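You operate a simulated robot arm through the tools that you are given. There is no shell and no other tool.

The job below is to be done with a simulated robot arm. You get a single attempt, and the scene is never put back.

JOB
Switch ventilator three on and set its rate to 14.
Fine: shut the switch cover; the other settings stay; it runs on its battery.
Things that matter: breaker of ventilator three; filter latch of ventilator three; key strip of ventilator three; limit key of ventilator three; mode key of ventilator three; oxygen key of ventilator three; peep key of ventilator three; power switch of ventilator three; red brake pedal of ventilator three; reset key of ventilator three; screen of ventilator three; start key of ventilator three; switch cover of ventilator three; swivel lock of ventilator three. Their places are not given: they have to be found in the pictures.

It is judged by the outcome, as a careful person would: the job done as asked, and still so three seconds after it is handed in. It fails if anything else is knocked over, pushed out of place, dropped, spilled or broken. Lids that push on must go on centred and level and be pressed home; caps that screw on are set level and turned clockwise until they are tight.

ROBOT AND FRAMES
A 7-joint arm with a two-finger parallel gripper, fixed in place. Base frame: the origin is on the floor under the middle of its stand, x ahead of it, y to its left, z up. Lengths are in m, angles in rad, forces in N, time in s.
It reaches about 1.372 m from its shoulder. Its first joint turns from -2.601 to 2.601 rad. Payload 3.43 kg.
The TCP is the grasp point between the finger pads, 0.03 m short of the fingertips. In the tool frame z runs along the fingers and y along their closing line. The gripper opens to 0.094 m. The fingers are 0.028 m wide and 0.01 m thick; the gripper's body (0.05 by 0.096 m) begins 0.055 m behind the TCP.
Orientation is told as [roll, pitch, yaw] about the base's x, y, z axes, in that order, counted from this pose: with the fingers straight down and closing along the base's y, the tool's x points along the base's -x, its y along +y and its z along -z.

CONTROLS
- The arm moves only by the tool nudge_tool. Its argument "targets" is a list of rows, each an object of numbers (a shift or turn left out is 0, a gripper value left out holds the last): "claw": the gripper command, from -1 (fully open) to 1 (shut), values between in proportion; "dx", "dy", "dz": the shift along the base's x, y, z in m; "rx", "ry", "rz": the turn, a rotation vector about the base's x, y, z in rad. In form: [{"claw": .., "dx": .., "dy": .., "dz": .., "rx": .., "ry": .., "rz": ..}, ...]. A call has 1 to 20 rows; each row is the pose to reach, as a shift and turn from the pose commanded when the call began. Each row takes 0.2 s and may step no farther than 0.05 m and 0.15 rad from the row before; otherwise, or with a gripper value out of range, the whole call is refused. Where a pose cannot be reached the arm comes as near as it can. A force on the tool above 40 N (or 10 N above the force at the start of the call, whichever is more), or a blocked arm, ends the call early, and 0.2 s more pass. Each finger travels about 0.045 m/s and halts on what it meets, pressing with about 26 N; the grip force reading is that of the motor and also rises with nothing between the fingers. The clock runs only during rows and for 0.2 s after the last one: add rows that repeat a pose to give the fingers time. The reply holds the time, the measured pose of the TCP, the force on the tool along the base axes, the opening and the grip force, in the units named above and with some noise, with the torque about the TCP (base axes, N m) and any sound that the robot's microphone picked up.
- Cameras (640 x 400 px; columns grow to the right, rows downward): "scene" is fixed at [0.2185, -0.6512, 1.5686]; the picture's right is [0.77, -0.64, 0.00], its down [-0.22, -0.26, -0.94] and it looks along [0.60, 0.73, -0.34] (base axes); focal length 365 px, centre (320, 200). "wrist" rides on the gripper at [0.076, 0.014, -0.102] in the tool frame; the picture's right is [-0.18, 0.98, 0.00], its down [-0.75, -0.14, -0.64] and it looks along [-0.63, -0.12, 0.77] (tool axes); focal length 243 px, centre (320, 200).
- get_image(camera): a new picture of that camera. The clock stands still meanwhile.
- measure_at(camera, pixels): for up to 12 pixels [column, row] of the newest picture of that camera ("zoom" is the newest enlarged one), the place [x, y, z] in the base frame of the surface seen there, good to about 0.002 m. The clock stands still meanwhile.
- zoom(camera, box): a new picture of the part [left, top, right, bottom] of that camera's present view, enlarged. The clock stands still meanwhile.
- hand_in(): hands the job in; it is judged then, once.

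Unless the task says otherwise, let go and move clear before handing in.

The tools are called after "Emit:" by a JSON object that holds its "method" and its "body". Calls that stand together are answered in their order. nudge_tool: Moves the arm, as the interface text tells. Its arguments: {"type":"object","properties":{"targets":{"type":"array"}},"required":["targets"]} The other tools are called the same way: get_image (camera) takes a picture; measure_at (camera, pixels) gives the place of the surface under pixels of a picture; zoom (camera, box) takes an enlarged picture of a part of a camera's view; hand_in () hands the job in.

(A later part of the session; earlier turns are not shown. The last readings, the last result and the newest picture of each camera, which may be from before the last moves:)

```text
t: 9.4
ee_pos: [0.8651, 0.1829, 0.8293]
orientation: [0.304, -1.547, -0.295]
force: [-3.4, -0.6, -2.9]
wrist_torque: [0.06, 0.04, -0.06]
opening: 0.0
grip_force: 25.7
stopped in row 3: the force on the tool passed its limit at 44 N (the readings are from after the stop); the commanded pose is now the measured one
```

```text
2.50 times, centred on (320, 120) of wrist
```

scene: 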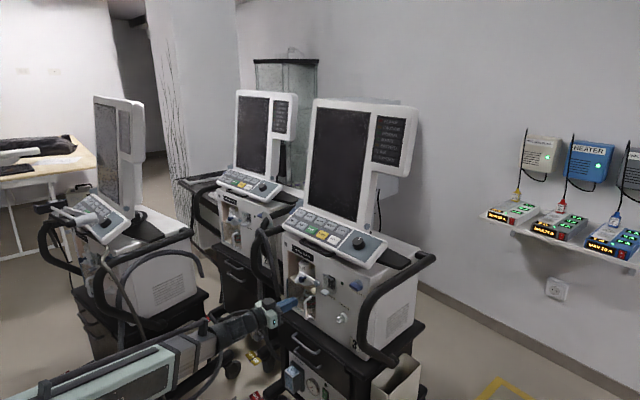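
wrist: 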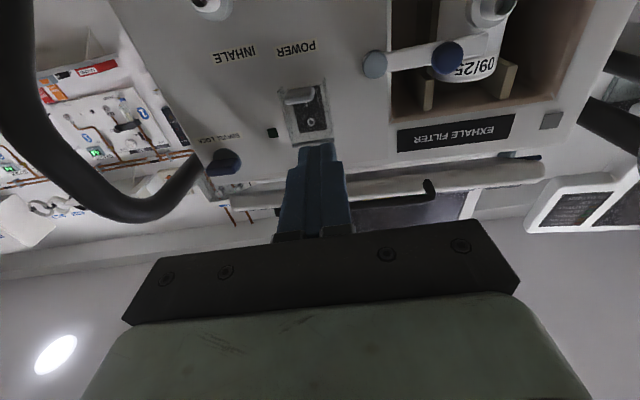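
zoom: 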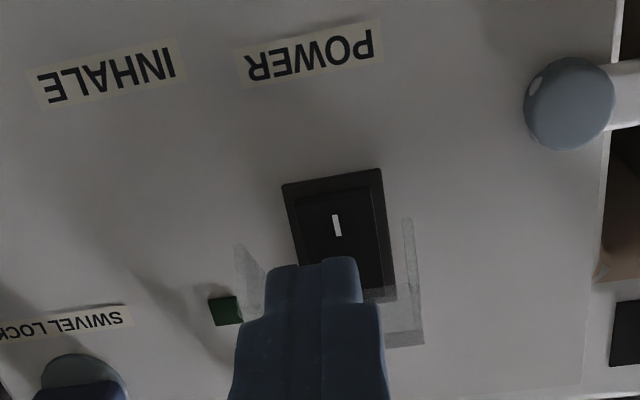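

The cover is about half open (the rocker's "I" is now bare in the wrist zoom at (337,225)). I'll check whether the hinge holds itself by dropping the fingers a little.

Emit:
{"method": "nudge_tool", "body": {"targets": [{"dz": -0.005}, {"dz": -0.01}, {"dz": -0.01}]}}

Emit:
{"method": "zoom", "body": {"camera": "scene", "box": [290, 250, 390, 320]}}

Emit:
{"method": "measure_at", "body": {"camera": "zoom", "pixels": [[175, 218], [190, 230], [210, 240], [225, 140], [260, 158], [185, 222]]}}

Emit:
{"method": "zoom", "body": {"camera": "wrist", "box": [220, 40, 420, 200]}}

```text
t: 10.2
ee_pos: [0.8646, 0.1813, 0.8186]
orientation: [0.301, -1.546, -0.296]
force: [0.3, -1.2, -0.3]
wrist_torque: [0.0, 0.04, -0.02]
opening: 0.0
grip_force: 26.1
```

```text
5.71 times, centred on (340, 285) of scene
```

zoom: 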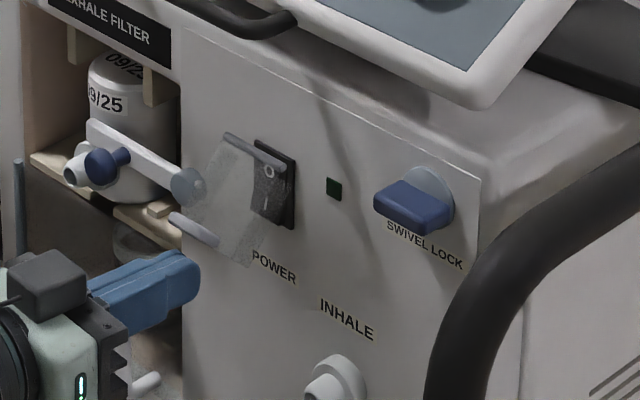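

```text
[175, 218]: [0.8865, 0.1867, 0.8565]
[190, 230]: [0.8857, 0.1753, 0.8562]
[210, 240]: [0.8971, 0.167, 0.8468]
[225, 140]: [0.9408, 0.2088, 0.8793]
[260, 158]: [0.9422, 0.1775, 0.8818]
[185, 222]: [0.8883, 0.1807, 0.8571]
```

```text
2.50 times, centred on (320, 120) of wrist
```

zoom: 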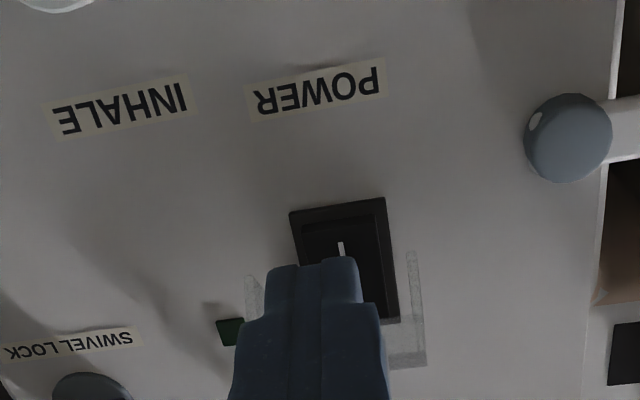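

The cover holds its position by hinge friction (it didn't fall when I dropped 1 cm). I'll now slide the fingertips further in under the open plate (tip to x≈0.922, short of the rocker) and lift slowly.

Emit:
{"method": "nudge_tool", "body": {"targets": [{"dx": 0.013}, {"dx": 0.026}, {"dx": 0.026, "dz": 0.006}, {"dx": 0.026, "dz": 0.011}, {"dx": 0.0255, "dz": 0.014}, {"dx": 0.025, "dz": 0.017}, {"dx": 0.0245, "dz": 0.02}, {"dx": 0.024, "dz": 0.023}, {"dx": 0.0235, "dz": 0.026}, {"dx": 0.023, "dz": 0.029}, {"dx": 0.0225, "dz": 0.032}, {"dx": 0.022, "dz": 0.035}]}}

Emit:
{"method": "zoom", "body": {"camera": "scene", "box": [290, 250, 390, 320]}}

Emit:
{"method": "zoom", "body": {"camera": "wrist", "box": [220, 40, 420, 200]}}

```text
t: 12.8
ee_pos: [0.8856, 0.1816, 0.8537]
orientation: [0.311, -1.547, -0.304]
force: [-18.4, -4.0, -2.3]
wrist_torque: [0.01, -0.24, 0.26]
opening: 0.0
grip_force: 25.6
```

```text
5.71 times, centred on (340, 285) of scene
```

zoom: 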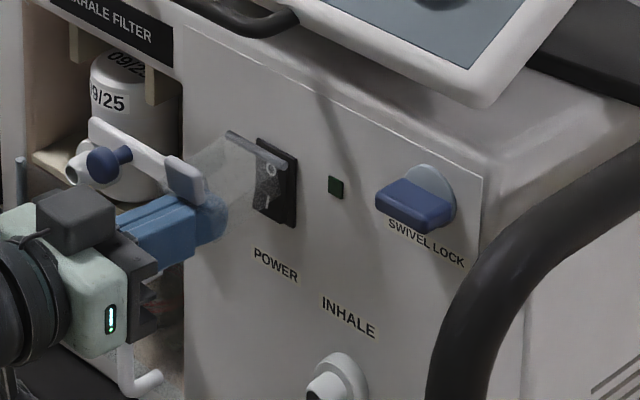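

```text
2.50 times, centred on (320, 120) of wrist
```

zoom: 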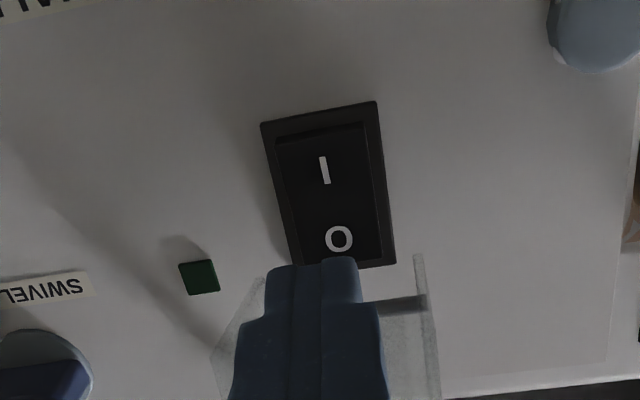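

The cover is nearly horizontal now, but there's an 18 N push along x and the panel picture shifted slightly (POWER label (272,268)→(275,268)), so something is catching on the finger. I'll ease back in -x a little and recheck.

Emit:
{"method": "nudge_tool", "body": {"targets": [{"dx": -0.004}, {"dx": -0.008}, {"dx": -0.008}]}}

Emit:
{"method": "zoom", "body": {"camera": "scene", "box": [290, 250, 390, 320]}}

Emit:
{"method": "measure_at", "body": {"camera": "zoom", "pixels": [[180, 175], [190, 195], [195, 175], [235, 140], [265, 158], [300, 290], [335, 187], [420, 205], [110, 30], [345, 320]]}}

Emit:
{"method": "zoom", "body": {"camera": "wrist", "box": [220, 40, 420, 200]}}

```text
t: 13.7
ee_pos: [0.8786, 0.1828, 0.8541]
orientation: [0.312, -1.547, -0.307]
force: [-0.1, -0.2, 0.3]
wrist_torque: [0.01, 0.0, 0.04]
opening: 0.0
grip_force: 26.2
```

```text
5.71 times, centred on (340, 285) of scene
```

zoom: 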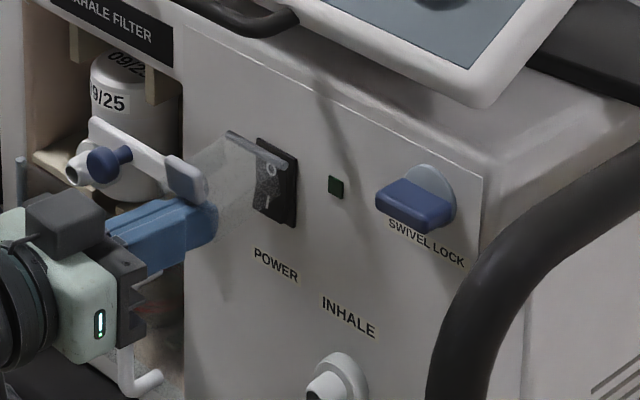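

```text
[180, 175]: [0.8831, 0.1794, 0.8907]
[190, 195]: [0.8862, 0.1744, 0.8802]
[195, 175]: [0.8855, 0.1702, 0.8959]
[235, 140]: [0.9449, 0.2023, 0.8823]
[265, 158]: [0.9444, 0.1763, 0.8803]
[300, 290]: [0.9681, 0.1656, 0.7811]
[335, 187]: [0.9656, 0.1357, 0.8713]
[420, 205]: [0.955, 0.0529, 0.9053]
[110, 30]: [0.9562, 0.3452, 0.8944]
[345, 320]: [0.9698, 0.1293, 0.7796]
```

```text
2.50 times, centred on (320, 120) of wrist
```

zoom: 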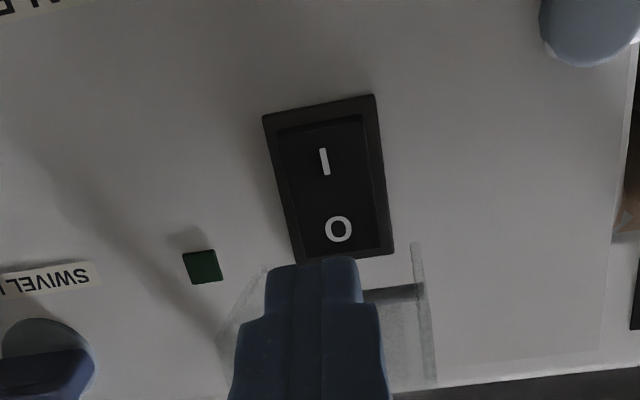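

The force is gone, but the latch knob and EXHALE label look shifted a few pixels, so the unit may have moved by a few millimetres. I'll compare the whole machine (strip, cart, pedal, casters) with the earlier pictures.

Emit:
{"method": "get_image", "body": {"camera": "scene"}}

Emit:
{"method": "zoom", "body": {"camera": "scene", "box": [270, 230, 440, 340]}}

Emit:
{"method": "zoom", "body": {"camera": "scene", "box": [280, 200, 390, 270]}}

Emit:
{"method": "zoom", "body": {"camera": "scene", "box": [230, 340, 290, 400]}}

Emit:
{"method": "zoom", "body": {"camera": "scene", "box": [300, 355, 400, 400]}}

Emit:
{"method": "zoom", "body": {"camera": "scene", "box": [280, 255, 330, 305]}}

```text
taken
```

scene: 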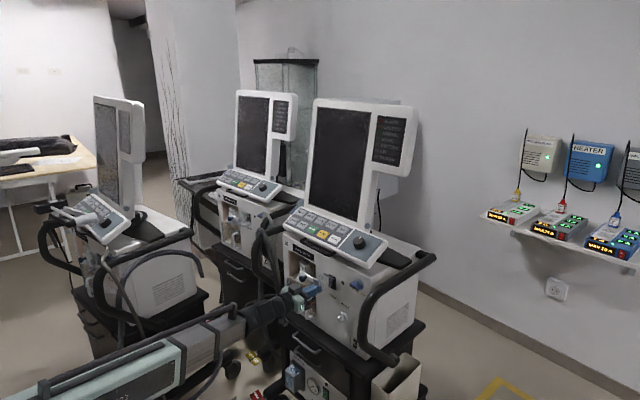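

```text
3.64 times, centred on (355, 285) of scene
```

zoom: 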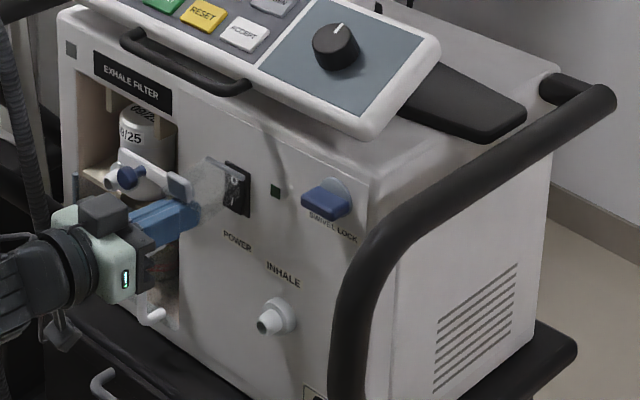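

```text
5.71 times, centred on (335, 235) of scene
```

zoom: 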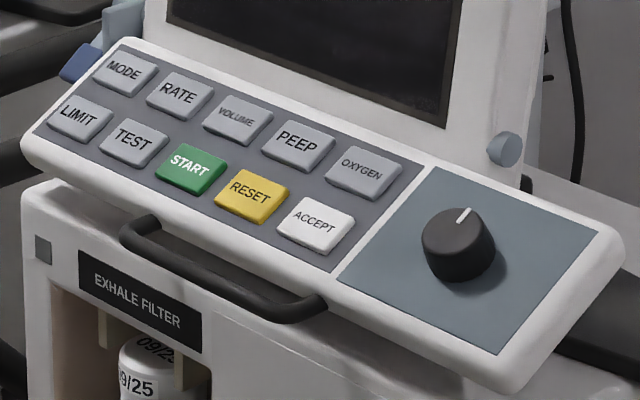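

```text
6.67 times, centred on (260, 370) of scene
```

zoom: 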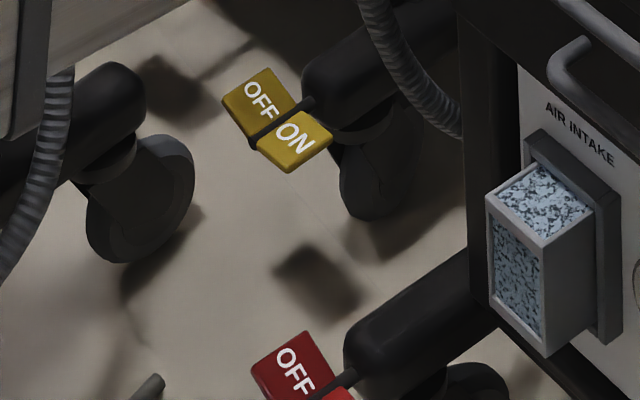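

```text
6.40 times, centred on (350, 378) of scene
```

zoom: 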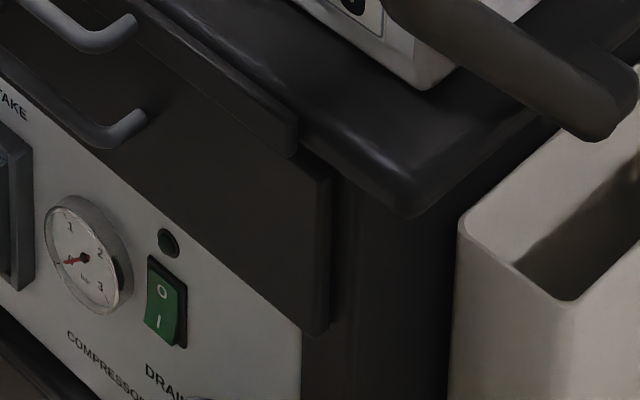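

```text
8.00 times, centred on (305, 280) of scene
```

zoom: 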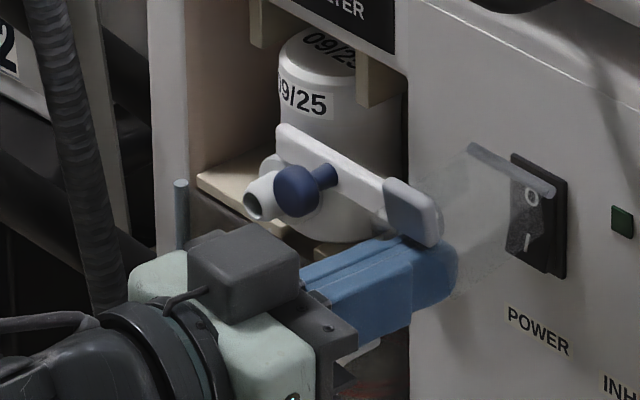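

Comparing zooms, the red pedal, cart and knob have all moved about 0.5–0.8 px together, so the whole ventilator rolled roughly 2–3 mm. The brake may not really be holding. Before pushing on anything else I'll lower the fingers, back out, and look at the pedals closely with the wrist camera.

Emit:
{"method": "nudge_tool", "body": {"targets": [{"dz": -0.008}, {"dz": -0.016}, {"dx": -0.03, "dz": -0.018}, {"dx": -0.07, "dz": -0.018}, {"dx": -0.11, "dz": -0.018, "ry": 0.1}, {"dx": -0.145, "dz": -0.018, "ry": 0.22}, {"dx": -0.165, "dz": -0.02, "dy": 0.025, "ry": 0.34}, {"dx": -0.18, "dz": -0.02, "dy": 0.06, "ry": 0.46}, {"dx": -0.2, "dz": -0.02, "dy": 0.095, "ry": 0.58}, {"dx": -0.21, "dz": -0.02, "dy": 0.13, "ry": 0.7}, {"dx": -0.22, "dz": -0.02, "dy": 0.165, "ry": 0.82}, {"dx": -0.23, "dz": -0.02, "dy": 0.2, "ry": 0.94}, {"dx": -0.24, "dz": -0.02, "dy": 0.23, "ry": 1.06}]}}

Emit:
{"method": "get_image", "body": {"camera": "wrist"}}

Emit:
{"method": "get_image", "body": {"camera": "scene"}}

```text
t: 16.4
ee_pos: [0.6379, 0.4142, 0.831]
orientation: [0.011, -0.484, -0.008]
force: [-0.7, -0.8, -0.6]
wrist_torque: [0.02, 0.01, -0.02]
opening: 0.0
grip_force: 25.9
```

```text
taken
```

wrist: 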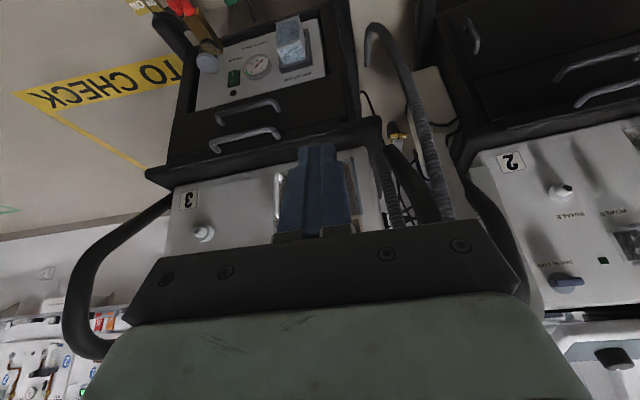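

```text
taken
```

scene: 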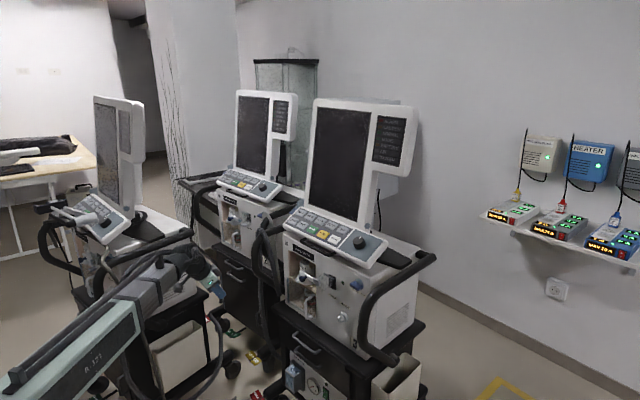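

I need a steeper view of the floor. I'll tilt the wrist further down so the pedals come into the picture.

Emit:
{"method": "nudge_tool", "body": {"targets": [{"ry": 0.12, "dx": -0.01}, {"ry": 0.25, "dx": -0.02}, {"ry": 0.38, "dx": -0.03}, {"ry": 0.5, "dx": -0.04}, {"ry": 0.5, "dx": -0.04}]}}

Emit:
{"method": "get_image", "body": {"camera": "wrist"}}

```text
t: 17.6
ee_pos: [0.5974, 0.4147, 0.8335]
orientation: [0.007, 0.014, -0.007]
force: [0.5, 0.0, -0.4]
wrist_torque: [-0.02, 0.0, 0.02]
opening: 0.0
grip_force: 26.1
```

```text
taken
```

wrist: 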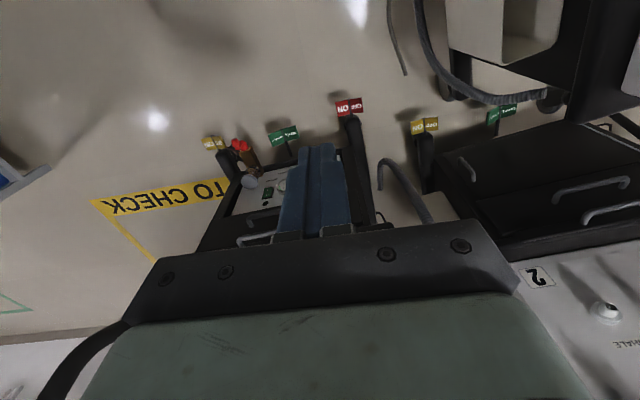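

The pedals are visible: red at (350,106), green at (283,136), yellow at (213,143), and ventilator two's yellow at (424,125). I'll zoom and measure each half.

Emit:
{"method": "zoom", "body": {"camera": "wrist", "box": [320, 80, 380, 130]}}

Emit:
{"method": "zoom", "body": {"camera": "wrist", "box": [190, 110, 310, 200]}}

Emit:
{"method": "zoom", "body": {"camera": "wrist", "box": [400, 90, 520, 150]}}

Emit:
{"method": "measure_at", "body": {"camera": "wrist", "pixels": [[341, 108], [346, 107], [355, 105], [360, 104], [416, 126], [420, 126], [429, 124], [434, 123], [207, 145], [219, 142], [275, 140], [291, 133]]}}

```text
8.00 times, centred on (350, 105) of wrist
```

zoom: 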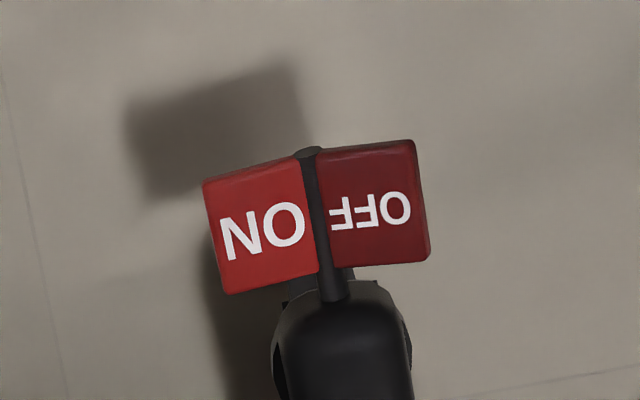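

```text
4.44 times, centred on (250, 155) of wrist
```

zoom: 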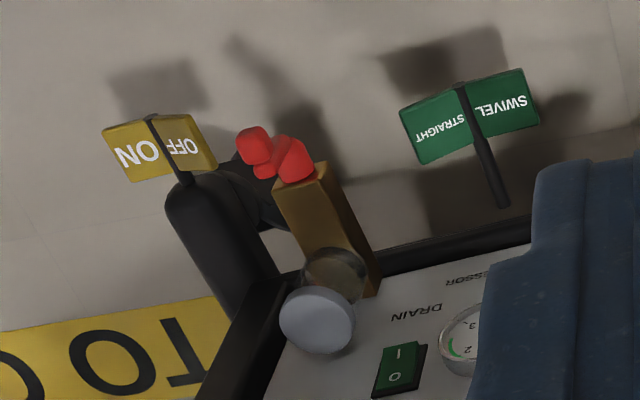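

```text
5.33 times, centred on (460, 120) of wrist
```

zoom: 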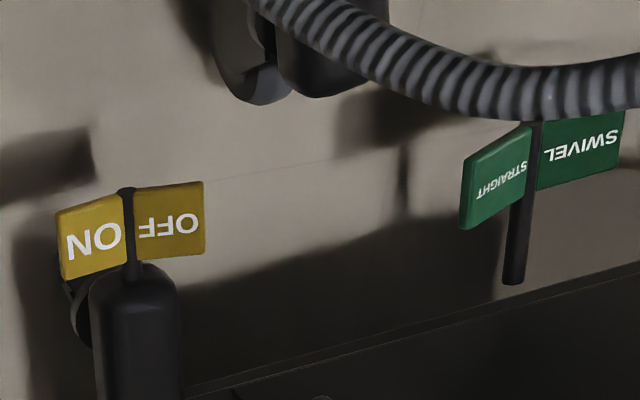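

```text
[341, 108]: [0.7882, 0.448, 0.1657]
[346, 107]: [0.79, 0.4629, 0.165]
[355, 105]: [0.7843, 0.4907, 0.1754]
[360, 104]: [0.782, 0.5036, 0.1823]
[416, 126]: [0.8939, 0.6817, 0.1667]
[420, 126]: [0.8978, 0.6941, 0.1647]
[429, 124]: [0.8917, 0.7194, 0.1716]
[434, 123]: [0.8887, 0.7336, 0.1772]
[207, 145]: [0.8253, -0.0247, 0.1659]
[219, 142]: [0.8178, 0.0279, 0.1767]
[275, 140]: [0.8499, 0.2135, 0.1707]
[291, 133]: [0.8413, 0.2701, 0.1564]
```

The red pedal's ON half is low and level (z≈0.165) and the OFF half is raised (z≈0.175–0.182); ventilator three's yellow pedal reads the same, so the brakes are on and I must keep horizontal forces small. Next I'll check the cover's resting angle and the rocker, now that the arm is out of the way.

Emit:
{"method": "zoom", "body": {"camera": "scene", "box": [310, 260, 380, 304]}}

Emit:
{"method": "measure_at", "body": {"camera": "zoom", "pixels": [[65, 190], [50, 175], [122, 135], [212, 180], [190, 180], [188, 232], [200, 195], [165, 135], [225, 270], [297, 207], [440, 190], [170, 255]]}}

Emit:
{"method": "zoom", "body": {"camera": "scene", "box": [280, 255, 330, 305]}}

```text
9.09 times, centred on (345, 282) of scene
```

zoom: 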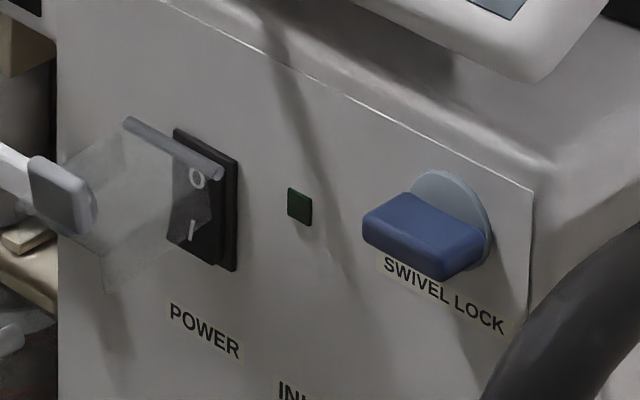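

```text
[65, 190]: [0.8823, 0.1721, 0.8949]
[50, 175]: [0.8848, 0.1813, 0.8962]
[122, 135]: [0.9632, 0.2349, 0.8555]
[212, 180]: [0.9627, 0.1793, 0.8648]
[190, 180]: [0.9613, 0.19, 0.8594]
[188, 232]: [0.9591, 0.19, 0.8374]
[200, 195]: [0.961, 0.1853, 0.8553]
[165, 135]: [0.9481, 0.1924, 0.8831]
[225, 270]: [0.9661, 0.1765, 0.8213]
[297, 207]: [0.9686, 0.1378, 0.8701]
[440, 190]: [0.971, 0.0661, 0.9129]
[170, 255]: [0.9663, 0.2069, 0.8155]
```

```text
8.00 times, centred on (305, 280) of scene
```

zoom: 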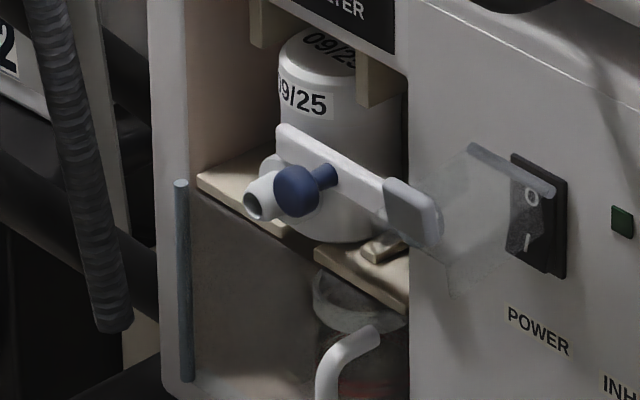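

The cover now rests nearly horizontal (tab at (0.883,0.18,0.896)), leaving the rocker bare: I at (0.959,0.19,0.837), O at (0.961,0.188,0.857). The unit has moved about 5 mm, so I'll push gently. I'll return to a standoff in front of the rocker with the fingers pointing forward.

Emit:
{"method": "nudge_tool", "body": {"targets": [{"dx": 0.01, "dy": -0.02, "ry": -0.12}, {"dx": 0.02, "dy": -0.04, "ry": -0.25}, {"dx": 0.03, "dy": -0.06, "ry": -0.38}, {"dx": 0.04, "dy": -0.08, "ry": -0.5}, {"dx": 0.05, "dy": -0.1, "ry": -0.63}, {"dx": 0.06, "dy": -0.12, "ry": -0.76}, {"dx": 0.07, "dy": -0.14, "ry": -0.89}, {"dx": 0.08, "dy": -0.16, "ry": -1.02}, {"dx": 0.1, "dy": -0.18, "ry": -1.15}, {"dx": 0.12, "dy": -0.2, "ry": -1.28}, {"dx": 0.14, "dy": -0.22, "ry": -1.41}, {"dx": 0.16, "dy": -0.227, "ry": -1.5}, {"dx": 0.18, "dy": -0.227, "ry": -1.585}, {"dx": 0.18, "dy": -0.227, "ry": -1.585}]}}

Emit:
{"method": "get_image", "body": {"camera": "wrist"}}

Emit:
{"method": "zoom", "body": {"camera": "scene", "box": [290, 250, 390, 320]}}

```text
t: 20.6
ee_pos: [0.7782, 0.1839, 0.8345]
orientation: [1.836, -1.562, -1.829]
force: [0.3, -0.5, 0.3]
wrist_torque: [0.0, 0.0, -0.01]
opening: 0.0003
grip_force: 26.2
```

```text
taken
```

wrist: 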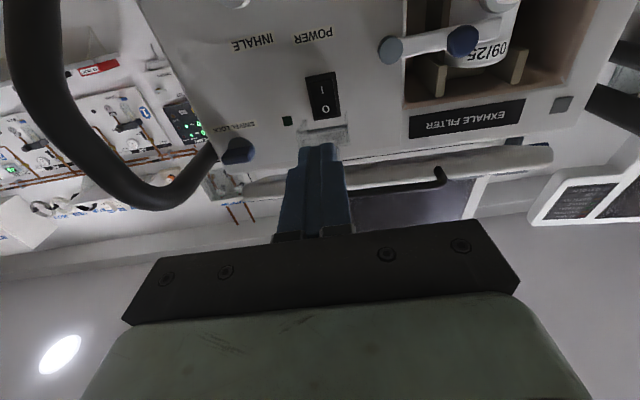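

```text
5.71 times, centred on (340, 285) of scene
```

zoom: 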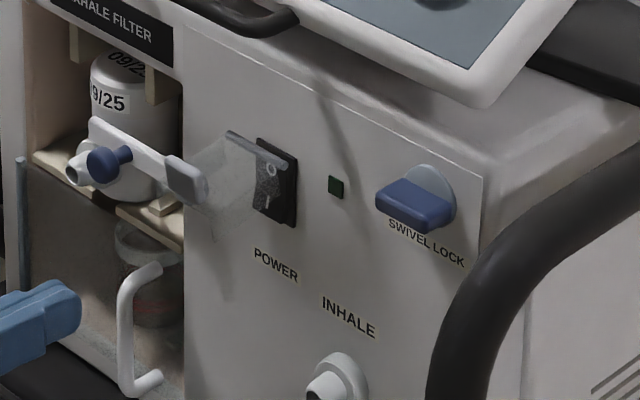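

Standoff reached at (0.778, 0.184, 0.835). I'll measure the rocker in the wrist view before pressing.

Emit:
{"method": "zoom", "body": {"camera": "wrist", "box": [280, 50, 360, 150]}}

Emit:
{"method": "measure_at", "body": {"camera": "zoom", "pixels": [[320, 95], [310, 130], [345, 180], [365, 225], [290, 150], [370, 140], [320, 235], [400, 230], [310, 270], [380, 320], [270, 310], [320, 300]]}}

```text
4.00 times, centred on (320, 100) of wrist
```

zoom: 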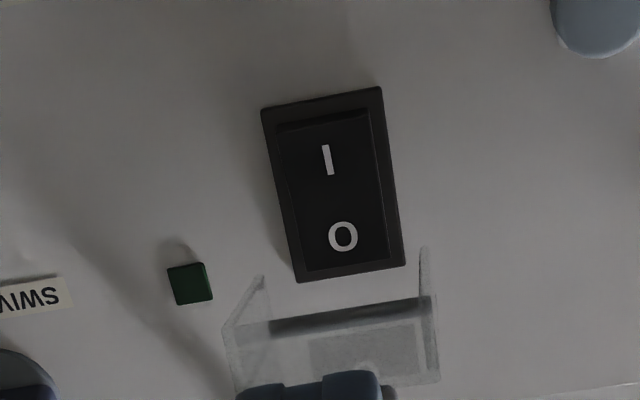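

```text
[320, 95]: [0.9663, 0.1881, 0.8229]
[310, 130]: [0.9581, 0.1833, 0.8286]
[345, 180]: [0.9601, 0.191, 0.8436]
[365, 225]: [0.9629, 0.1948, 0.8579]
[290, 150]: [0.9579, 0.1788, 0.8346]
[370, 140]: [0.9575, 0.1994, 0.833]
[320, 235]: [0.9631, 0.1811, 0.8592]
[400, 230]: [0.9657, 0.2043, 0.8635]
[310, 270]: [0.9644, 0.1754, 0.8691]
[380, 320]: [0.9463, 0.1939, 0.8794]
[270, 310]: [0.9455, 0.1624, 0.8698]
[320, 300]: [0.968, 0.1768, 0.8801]
```

The rocker's I end stands at x≈0.958 (z≈0.833, y≈0.188) and O is in at x≈0.963, so it is off. I'll advance the closed fingertips to just short of the I half.

Emit:
{"method": "nudge_tool", "body": {"targets": [{"dx": 0.035, "dy": 0.004, "dz": -0.002}, {"dx": 0.07, "dy": 0.004, "dz": -0.002}, {"dx": 0.105, "dy": 0.004, "dz": -0.002}, {"dx": 0.13, "dy": 0.004, "dz": -0.002}, {"dx": 0.142, "dy": 0.004, "dz": -0.002}, {"dx": 0.142, "dy": 0.004, "dz": -0.002}]}}

Emit:
{"method": "zoom", "body": {"camera": "scene", "box": [310, 260, 380, 304]}}

Emit:
{"method": "zoom", "body": {"camera": "wrist", "box": [240, 80, 400, 180]}}

```text
t: 22.1
ee_pos: [0.9199, 0.1914, 0.832]
orientation: [1.78, -1.565, -1.774]
force: [0.4, -0.1, 0.2]
wrist_torque: [0.01, 0.0, -0.03]
opening: 0.0
grip_force: 26.1
```

```text
9.09 times, centred on (345, 282) of scene
```

zoom: 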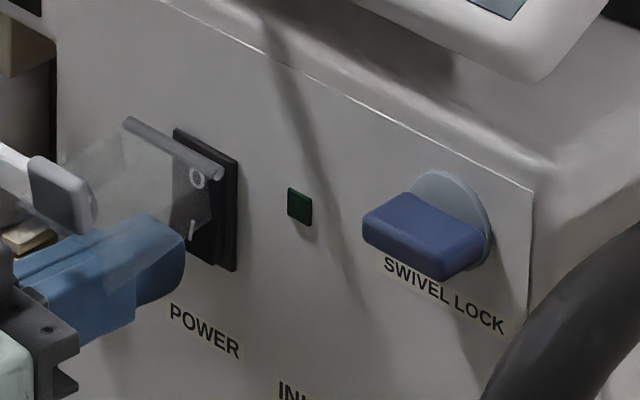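

```text
4.00 times, centred on (320, 130) of wrist
```

zoom: 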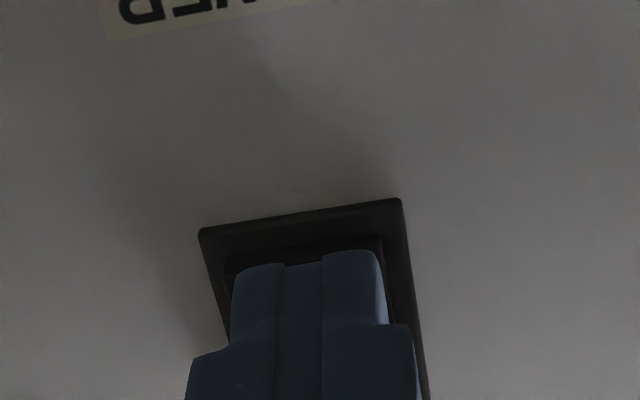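

Aligned in front of the I half with no contact yet. I'll press in gently, in small steps, and watch force and sound.

Emit:
{"method": "nudge_tool", "body": {"targets": [{"dx": 0.004, "dy": -0.002}, {"dx": 0.006, "dy": -0.002}, {"dx": 0.008, "dy": -0.002}, {"dx": 0.01, "dy": -0.002}]}}

Emit:
{"method": "zoom", "body": {"camera": "scene", "box": [310, 260, 380, 304]}}

```text
t: 23.1
ee_pos: [0.9314, 0.1875, 0.8318]
orientation: [1.75, -1.563, -1.745]
force: [-2.8, -0.6, -1.1]
wrist_torque: [-0.04, 0.01, 0.05]
opening: 0.0
grip_force: 26.4
```

```text
9.09 times, centred on (345, 282) of scene
```

zoom: 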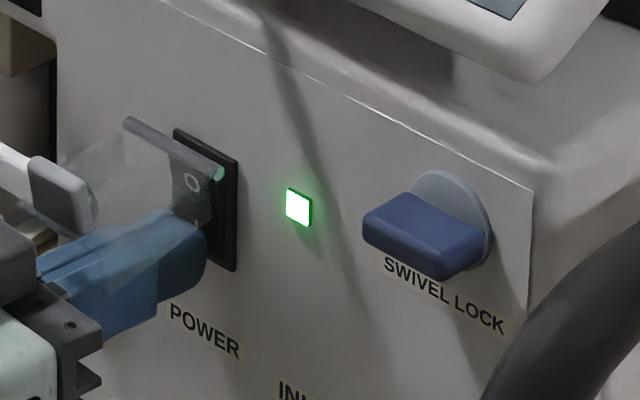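

The power LED is lit bright green with only about 3 N of push, so the switch is on. I'll back straight out and read the screen.

Emit:
{"method": "nudge_tool", "body": {"targets": [{"dx": -0.01}, {"dx": -0.04}, {"dx": -0.08}, {"dx": -0.12}, {"dx": -0.16}, {"dx": -0.16}]}}

Emit:
{"method": "zoom", "body": {"camera": "scene", "box": [300, 90, 430, 250]}}

Emit:
{"method": "zoom", "body": {"camera": "scene", "box": [280, 255, 380, 318]}}

Emit:
{"method": "get_image", "body": {"camera": "scene"}}

```text
t: 24.4
ee_pos: [0.7701, 0.1899, 0.8311]
orientation: [1.809, -1.564, -1.802]
force: [-0.1, 0.6, 0.5]
wrist_torque: [0.0, -0.02, 0.04]
opening: 0.0
grip_force: 25.5
```

```text
2.50 times, centred on (365, 170) of scene
```

zoom: 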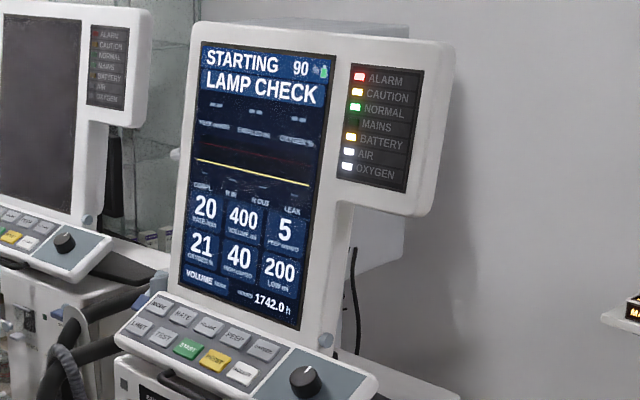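

```text
6.35 times, centred on (330, 286) of scene
```

zoom: 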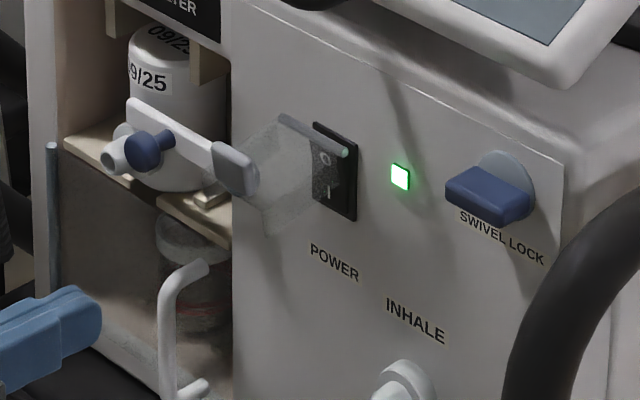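

```text
taken
```

scene: 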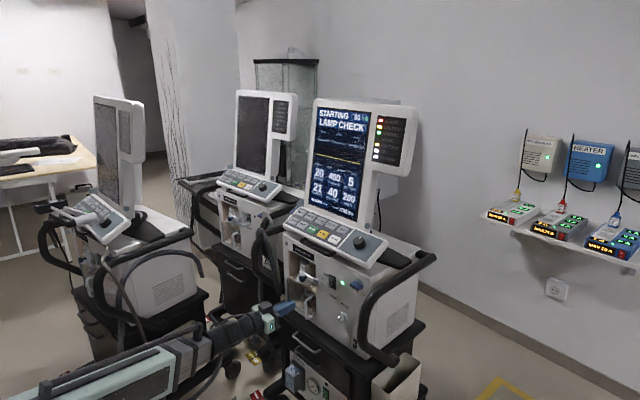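

The screen shows "STARTING – LAMP CHECK" with rate 20, volume 400, PEEP 5, O2 21, limits 40/200, on battery. While it boots I'll prepare to shut the cover; first I'll measure the handle and strip edge above the cover.

Emit:
{"method": "zoom", "body": {"camera": "scene", "box": [280, 220, 390, 290]}}

Emit:
{"method": "measure_at", "body": {"camera": "zoom", "pixels": [[140, 118], [135, 128], [220, 168], [260, 190], [300, 195], [320, 185], [330, 165], [420, 220], [500, 255], [235, 290], [238, 305], [290, 285]]}}

```text
5.71 times, centred on (335, 255) of scene
```

zoom: 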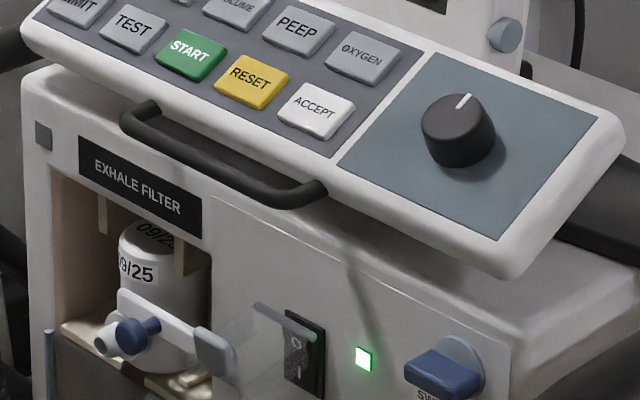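

```text
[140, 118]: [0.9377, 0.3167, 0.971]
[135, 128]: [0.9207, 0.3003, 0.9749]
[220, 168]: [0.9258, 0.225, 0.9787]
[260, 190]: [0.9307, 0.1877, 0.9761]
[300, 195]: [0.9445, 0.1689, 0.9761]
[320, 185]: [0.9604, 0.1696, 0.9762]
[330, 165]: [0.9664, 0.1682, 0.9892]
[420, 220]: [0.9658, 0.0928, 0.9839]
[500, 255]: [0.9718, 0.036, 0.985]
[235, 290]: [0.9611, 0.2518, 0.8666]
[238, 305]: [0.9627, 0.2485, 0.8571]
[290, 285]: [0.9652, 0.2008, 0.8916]
```

The handle is at z≈0.976, x≥0.92, so there's room above the cover. I'll raise the fingers to z≈0.935, move in over the cover's tab, and then press it down.

Emit:
{"method": "nudge_tool", "body": {"targets": [{"dz": 0.04, "dy": -0.002}, {"dz": 0.08, "dy": -0.004}, {"dz": 0.104, "dy": -0.005}, {"dx": 0.04, "dz": 0.104, "dy": -0.005}, {"dx": 0.075, "dz": 0.104, "dy": -0.005}, {"dx": 0.1, "dz": 0.104, "dy": -0.005}, {"dx": 0.1, "dz": 0.104, "dy": -0.005}]}}

Emit:
{"method": "zoom", "body": {"camera": "scene", "box": [280, 240, 380, 310]}}

Emit:
{"method": "zoom", "body": {"camera": "wrist", "box": [220, 60, 420, 220]}}

Emit:
{"method": "zoom", "body": {"camera": "scene", "box": [300, 90, 430, 250]}}

```text
t: 26.1
ee_pos: [0.8698, 0.1819, 0.9396]
orientation: [1.791, -1.564, -1.783]
force: [-0.1, -1.4, -0.2]
wrist_torque: [-0.02, 0.01, -0.01]
opening: 0.0001
grip_force: 25.6
```

```text
5.71 times, centred on (330, 275) of scene
```

zoom: 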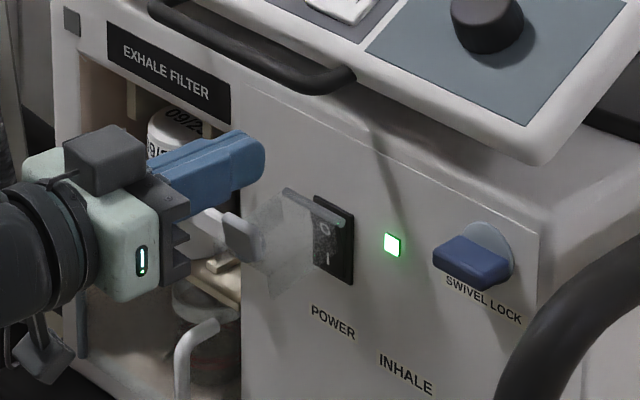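

```text
2.50 times, centred on (320, 140) of wrist
```

zoom: 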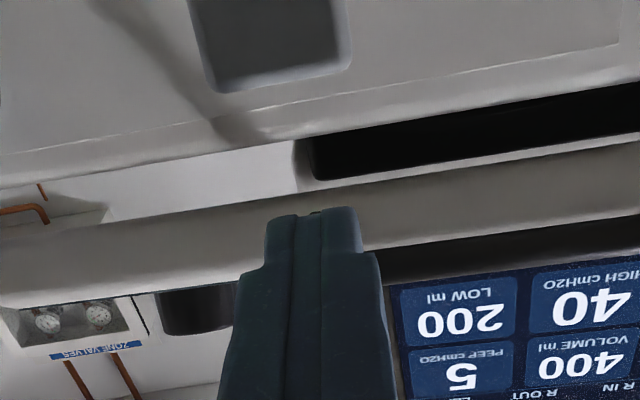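

```text
2.50 times, centred on (365, 170) of scene
```

zoom: 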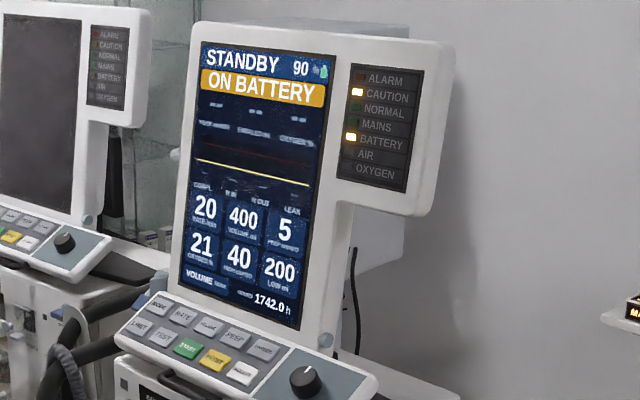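

The display now reads STANDBY / ON BATTERY. The fingertips are above the tab (scene zoom (240,165) over (238,235)); I'll press down slowly to swing the cover shut.

Emit:
{"method": "nudge_tool", "body": {"targets": [{"dz": -0.008}, {"dz": -0.016}, {"dz": -0.021}, {"dz": -0.025}, {"dz": -0.029}, {"dz": -0.033}, {"dz": -0.037}, {"dz": -0.041}, {"dz": -0.045}, {"dz": -0.049}, {"dz": -0.053}, {"dz": -0.057}, {"dz": -0.061}, {"dz": -0.065}]}}

Emit:
{"method": "zoom", "body": {"camera": "scene", "box": [280, 240, 380, 310]}}

Emit:
{"method": "zoom", "body": {"camera": "wrist", "box": [220, 60, 420, 220]}}

```text
t: 29.1
ee_pos: [0.8704, 0.1838, 0.8722]
orientation: [1.777, -1.563, -1.769]
force: [-0.3, 0.0, -0.1]
wrist_torque: [0.0, -0.02, -0.03]
opening: 0.0
grip_force: 26.9
```

```text
5.71 times, centred on (330, 275) of scene
```

zoom: 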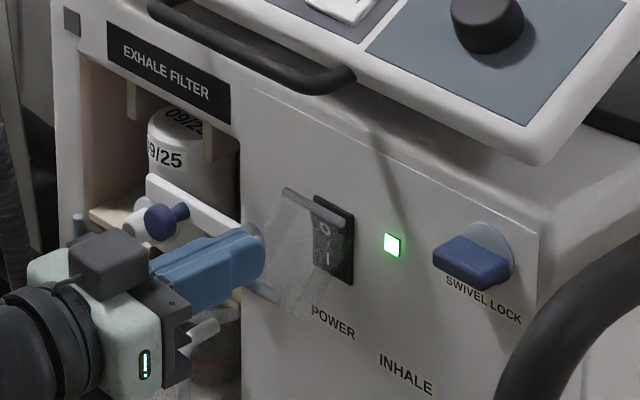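

```text
2.50 times, centred on (320, 140) of wrist
```

zoom: 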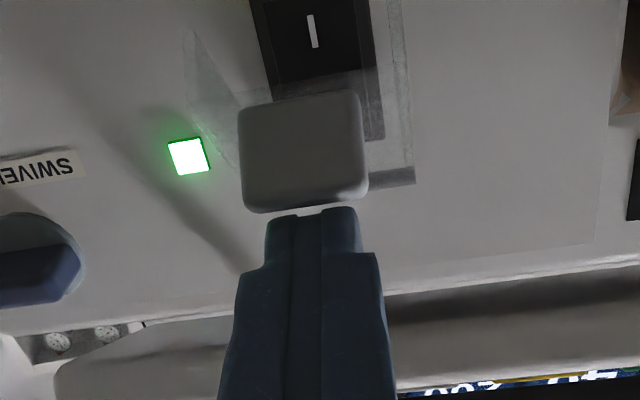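

The cover has come down about half way with almost no force. I'll keep pressing down and slightly forward.

Emit:
{"method": "nudge_tool", "body": {"targets": [{"dx": 0.002, "dz": -0.004}, {"dx": 0.004, "dz": -0.008}, {"dx": 0.007, "dz": -0.012}, {"dx": 0.01, "dz": -0.016}, {"dx": 0.013, "dz": -0.02}, {"dx": 0.013, "dz": -0.02}]}}

Emit:
{"method": "zoom", "body": {"camera": "scene", "box": [280, 240, 380, 310]}}

Emit:
{"method": "zoom", "body": {"camera": "wrist", "box": [220, 60, 420, 220]}}

```text
t: 30.4
ee_pos: [0.8841, 0.1819, 0.8515]
orientation: [1.801, -1.563, -1.794]
force: [1.0, 0.0, 0.3]
wrist_torque: [-0.01, -0.04, 0.02]
opening: 0.0
grip_force: 26.0
```

```text
5.71 times, centred on (330, 275) of scene
```

zoom: 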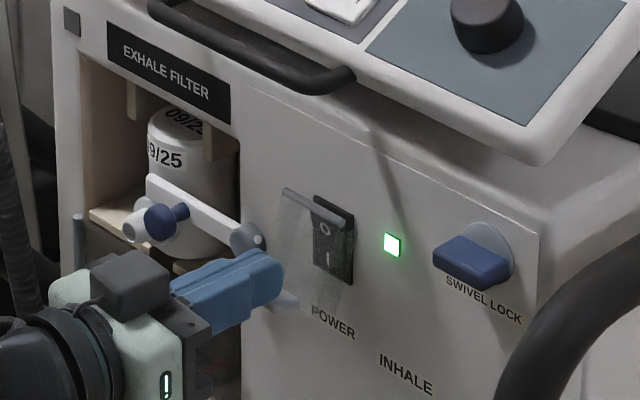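

```text
2.50 times, centred on (320, 140) of wrist
```

zoom: 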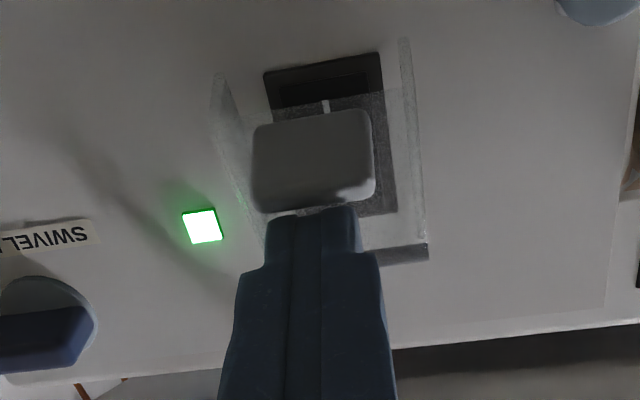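

About 25° left. I'll continue down and forward, then finish by pushing the plate in.

Emit:
{"method": "nudge_tool", "body": {"targets": [{"dx": 0.003, "dz": -0.003}, {"dx": 0.006, "dz": -0.006}, {"dx": 0.009, "dz": -0.009}, {"dx": 0.012, "dz": -0.011}, {"dx": 0.012, "dz": -0.011}]}}

Emit:
{"method": "zoom", "body": {"camera": "scene", "box": [280, 240, 380, 310]}}

Emit:
{"method": "zoom", "body": {"camera": "wrist", "box": [220, 60, 420, 220]}}

```text
t: 31.6
ee_pos: [0.8963, 0.1825, 0.8405]
orientation: [1.748, -1.565, -1.74]
force: [-0.4, 0.8, 0.0]
wrist_torque: [0.0, -0.01, -0.05]
opening: 0.0
grip_force: 26.3
```

```text
5.71 times, centred on (330, 275) of scene
```

zoom: 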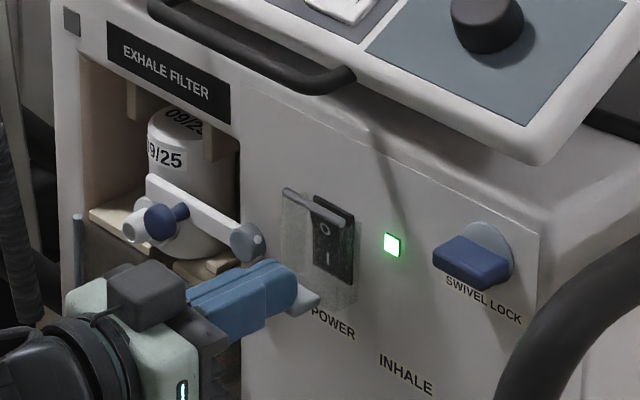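

```text
2.50 times, centred on (320, 140) of wrist
```

zoom: 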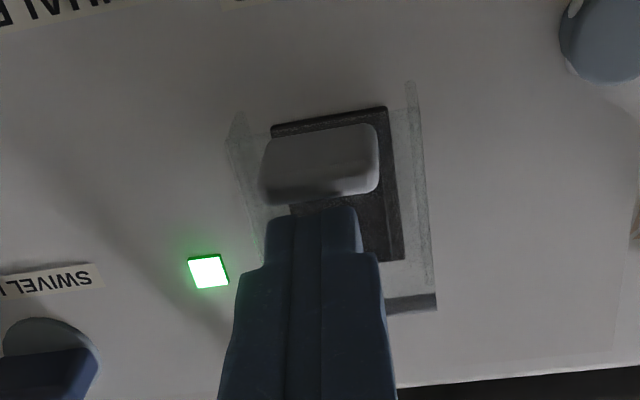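

Almost shut. I'll push forward a little at a time to seat it, stopping on light force.

Emit:
{"method": "nudge_tool", "body": {"targets": [{"dx": 0.003, "dz": -0.002}, {"dx": 0.006, "dz": -0.003}, {"dx": 0.009, "dz": -0.003}, {"dx": 0.012, "dz": -0.003}]}}

Emit:
{"method": "zoom", "body": {"camera": "scene", "box": [280, 240, 380, 310]}}

Emit:
{"method": "zoom", "body": {"camera": "wrist", "box": [220, 60, 420, 220]}}

```text
t: 32.6
ee_pos: [0.9066, 0.1836, 0.8385]
orientation: [2.072, -1.563, -2.065]
force: [-4.9, 1.8, 13.7]
wrist_torque: [-0.01, -0.25, -0.06]
opening: 0.0
grip_force: 25.3
```

```text
5.71 times, centred on (330, 275) of scene
```

zoom: 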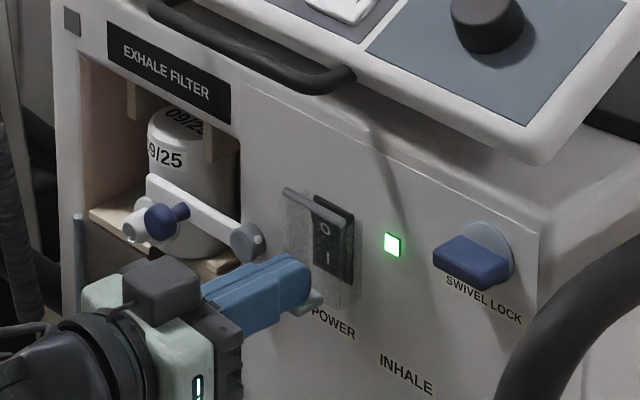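

```text
2.50 times, centred on (320, 140) of wrist
```

zoom: 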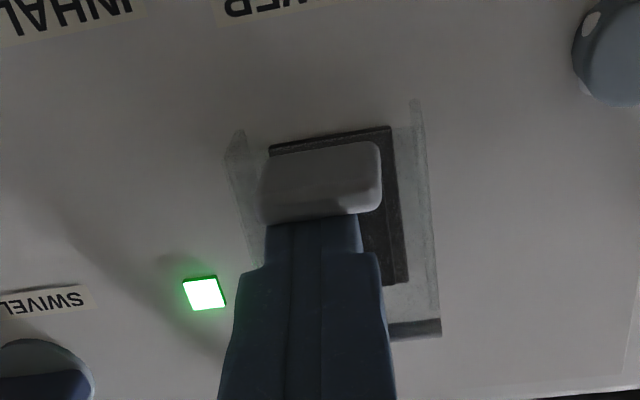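

The force is now 14 N upward on the tool and 5 N back, so the tab has stopped against something – likely closed. I'll ease up and back away, then inspect.

Emit:
{"method": "nudge_tool", "body": {"targets": [{"dz": 0.004, "dx": -0.002}, {"dz": 0.006, "dx": -0.02}, {"dz": 0.006, "dx": -0.06}, {"dz": 0.006, "dx": -0.1}, {"dz": 0.006, "dx": -0.13}, {"dz": 0.006, "dx": -0.13}]}}

Emit:
{"method": "zoom", "body": {"camera": "scene", "box": [310, 260, 380, 304]}}

Emit:
{"method": "measure_at", "body": {"camera": "zoom", "pixels": [[115, 290], [140, 275], [175, 285], [130, 125], [210, 175], [297, 207], [440, 190], [155, 310]]}}

Emit:
{"method": "zoom", "body": {"camera": "wrist", "box": [250, 60, 370, 160]}}

```text
t: 34.0
ee_pos: [0.777, 0.182, 0.8435]
orientation: [1.766, -1.564, -1.758]
force: [0.5, 0.1, 0.3]
wrist_torque: [0.0, 0.03, -0.02]
opening: 0.0002
grip_force: 25.7
```

```text
9.09 times, centred on (345, 282) of scene
```

zoom: 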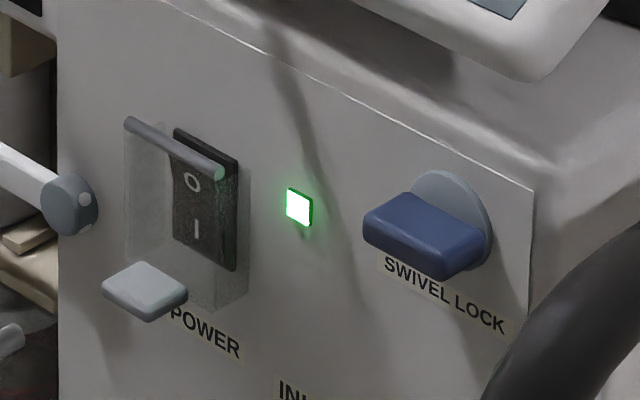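

```text
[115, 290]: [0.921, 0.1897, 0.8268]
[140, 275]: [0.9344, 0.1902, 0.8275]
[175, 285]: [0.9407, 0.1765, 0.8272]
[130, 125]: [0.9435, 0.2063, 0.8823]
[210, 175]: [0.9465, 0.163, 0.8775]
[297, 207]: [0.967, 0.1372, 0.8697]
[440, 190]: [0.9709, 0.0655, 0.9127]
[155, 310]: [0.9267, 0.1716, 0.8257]
```

```text
4.00 times, centred on (310, 110) of wrist
```

zoom: 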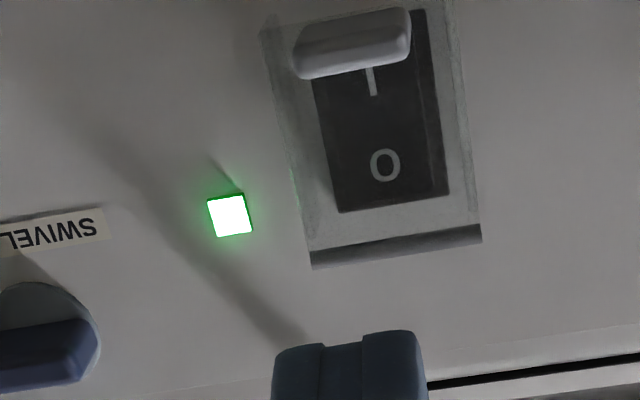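

The cover looks exactly as at the start (tab at x≈0.921–0.941, z≈0.827; LED lit). Now I'll measure the keys and the dial for the rate setting.

Emit:
{"method": "zoom", "body": {"camera": "scene", "box": [280, 200, 390, 270]}}

Emit:
{"method": "measure_at", "body": {"camera": "zoom", "pixels": [[180, 96], [160, 90], [205, 105], [185, 78], [175, 112], [315, 224], [290, 215], [340, 235], [325, 205], [305, 240], [125, 72], [238, 120]]}}

Emit:
{"method": "measure_at", "body": {"camera": "zoom", "pixels": [[455, 235], [440, 235], [485, 235], [465, 215], [460, 270], [430, 265], [425, 175], [600, 235], [500, 345], [350, 270], [220, 170], [300, 60]]}}

```text
5.71 times, centred on (335, 235) of scene
```

zoom: 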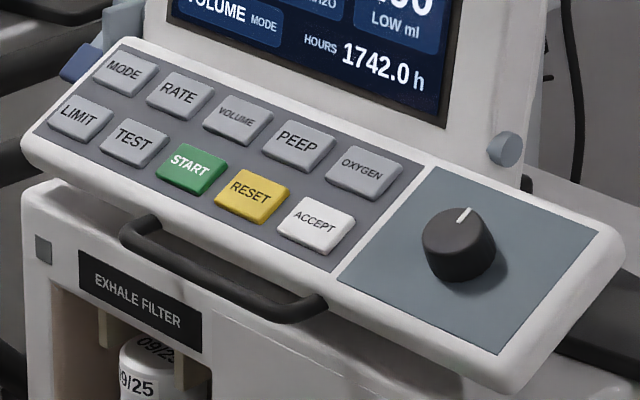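

```text
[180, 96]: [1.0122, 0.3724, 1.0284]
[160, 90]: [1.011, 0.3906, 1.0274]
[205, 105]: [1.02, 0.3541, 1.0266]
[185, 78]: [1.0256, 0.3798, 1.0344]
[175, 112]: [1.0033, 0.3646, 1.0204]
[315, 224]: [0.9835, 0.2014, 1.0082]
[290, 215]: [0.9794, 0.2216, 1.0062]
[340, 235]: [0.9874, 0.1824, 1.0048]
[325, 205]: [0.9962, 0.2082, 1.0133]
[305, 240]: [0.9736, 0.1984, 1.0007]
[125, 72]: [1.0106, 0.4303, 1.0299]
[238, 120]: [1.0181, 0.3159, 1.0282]
```

```text
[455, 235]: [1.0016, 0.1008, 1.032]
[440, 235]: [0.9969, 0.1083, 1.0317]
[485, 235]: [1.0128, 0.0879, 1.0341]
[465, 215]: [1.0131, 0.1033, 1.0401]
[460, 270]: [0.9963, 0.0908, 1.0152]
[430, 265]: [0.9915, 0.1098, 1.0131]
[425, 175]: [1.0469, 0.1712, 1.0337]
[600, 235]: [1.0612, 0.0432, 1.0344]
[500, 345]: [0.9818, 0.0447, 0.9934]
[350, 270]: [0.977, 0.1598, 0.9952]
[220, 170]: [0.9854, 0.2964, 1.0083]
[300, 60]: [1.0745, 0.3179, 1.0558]
```

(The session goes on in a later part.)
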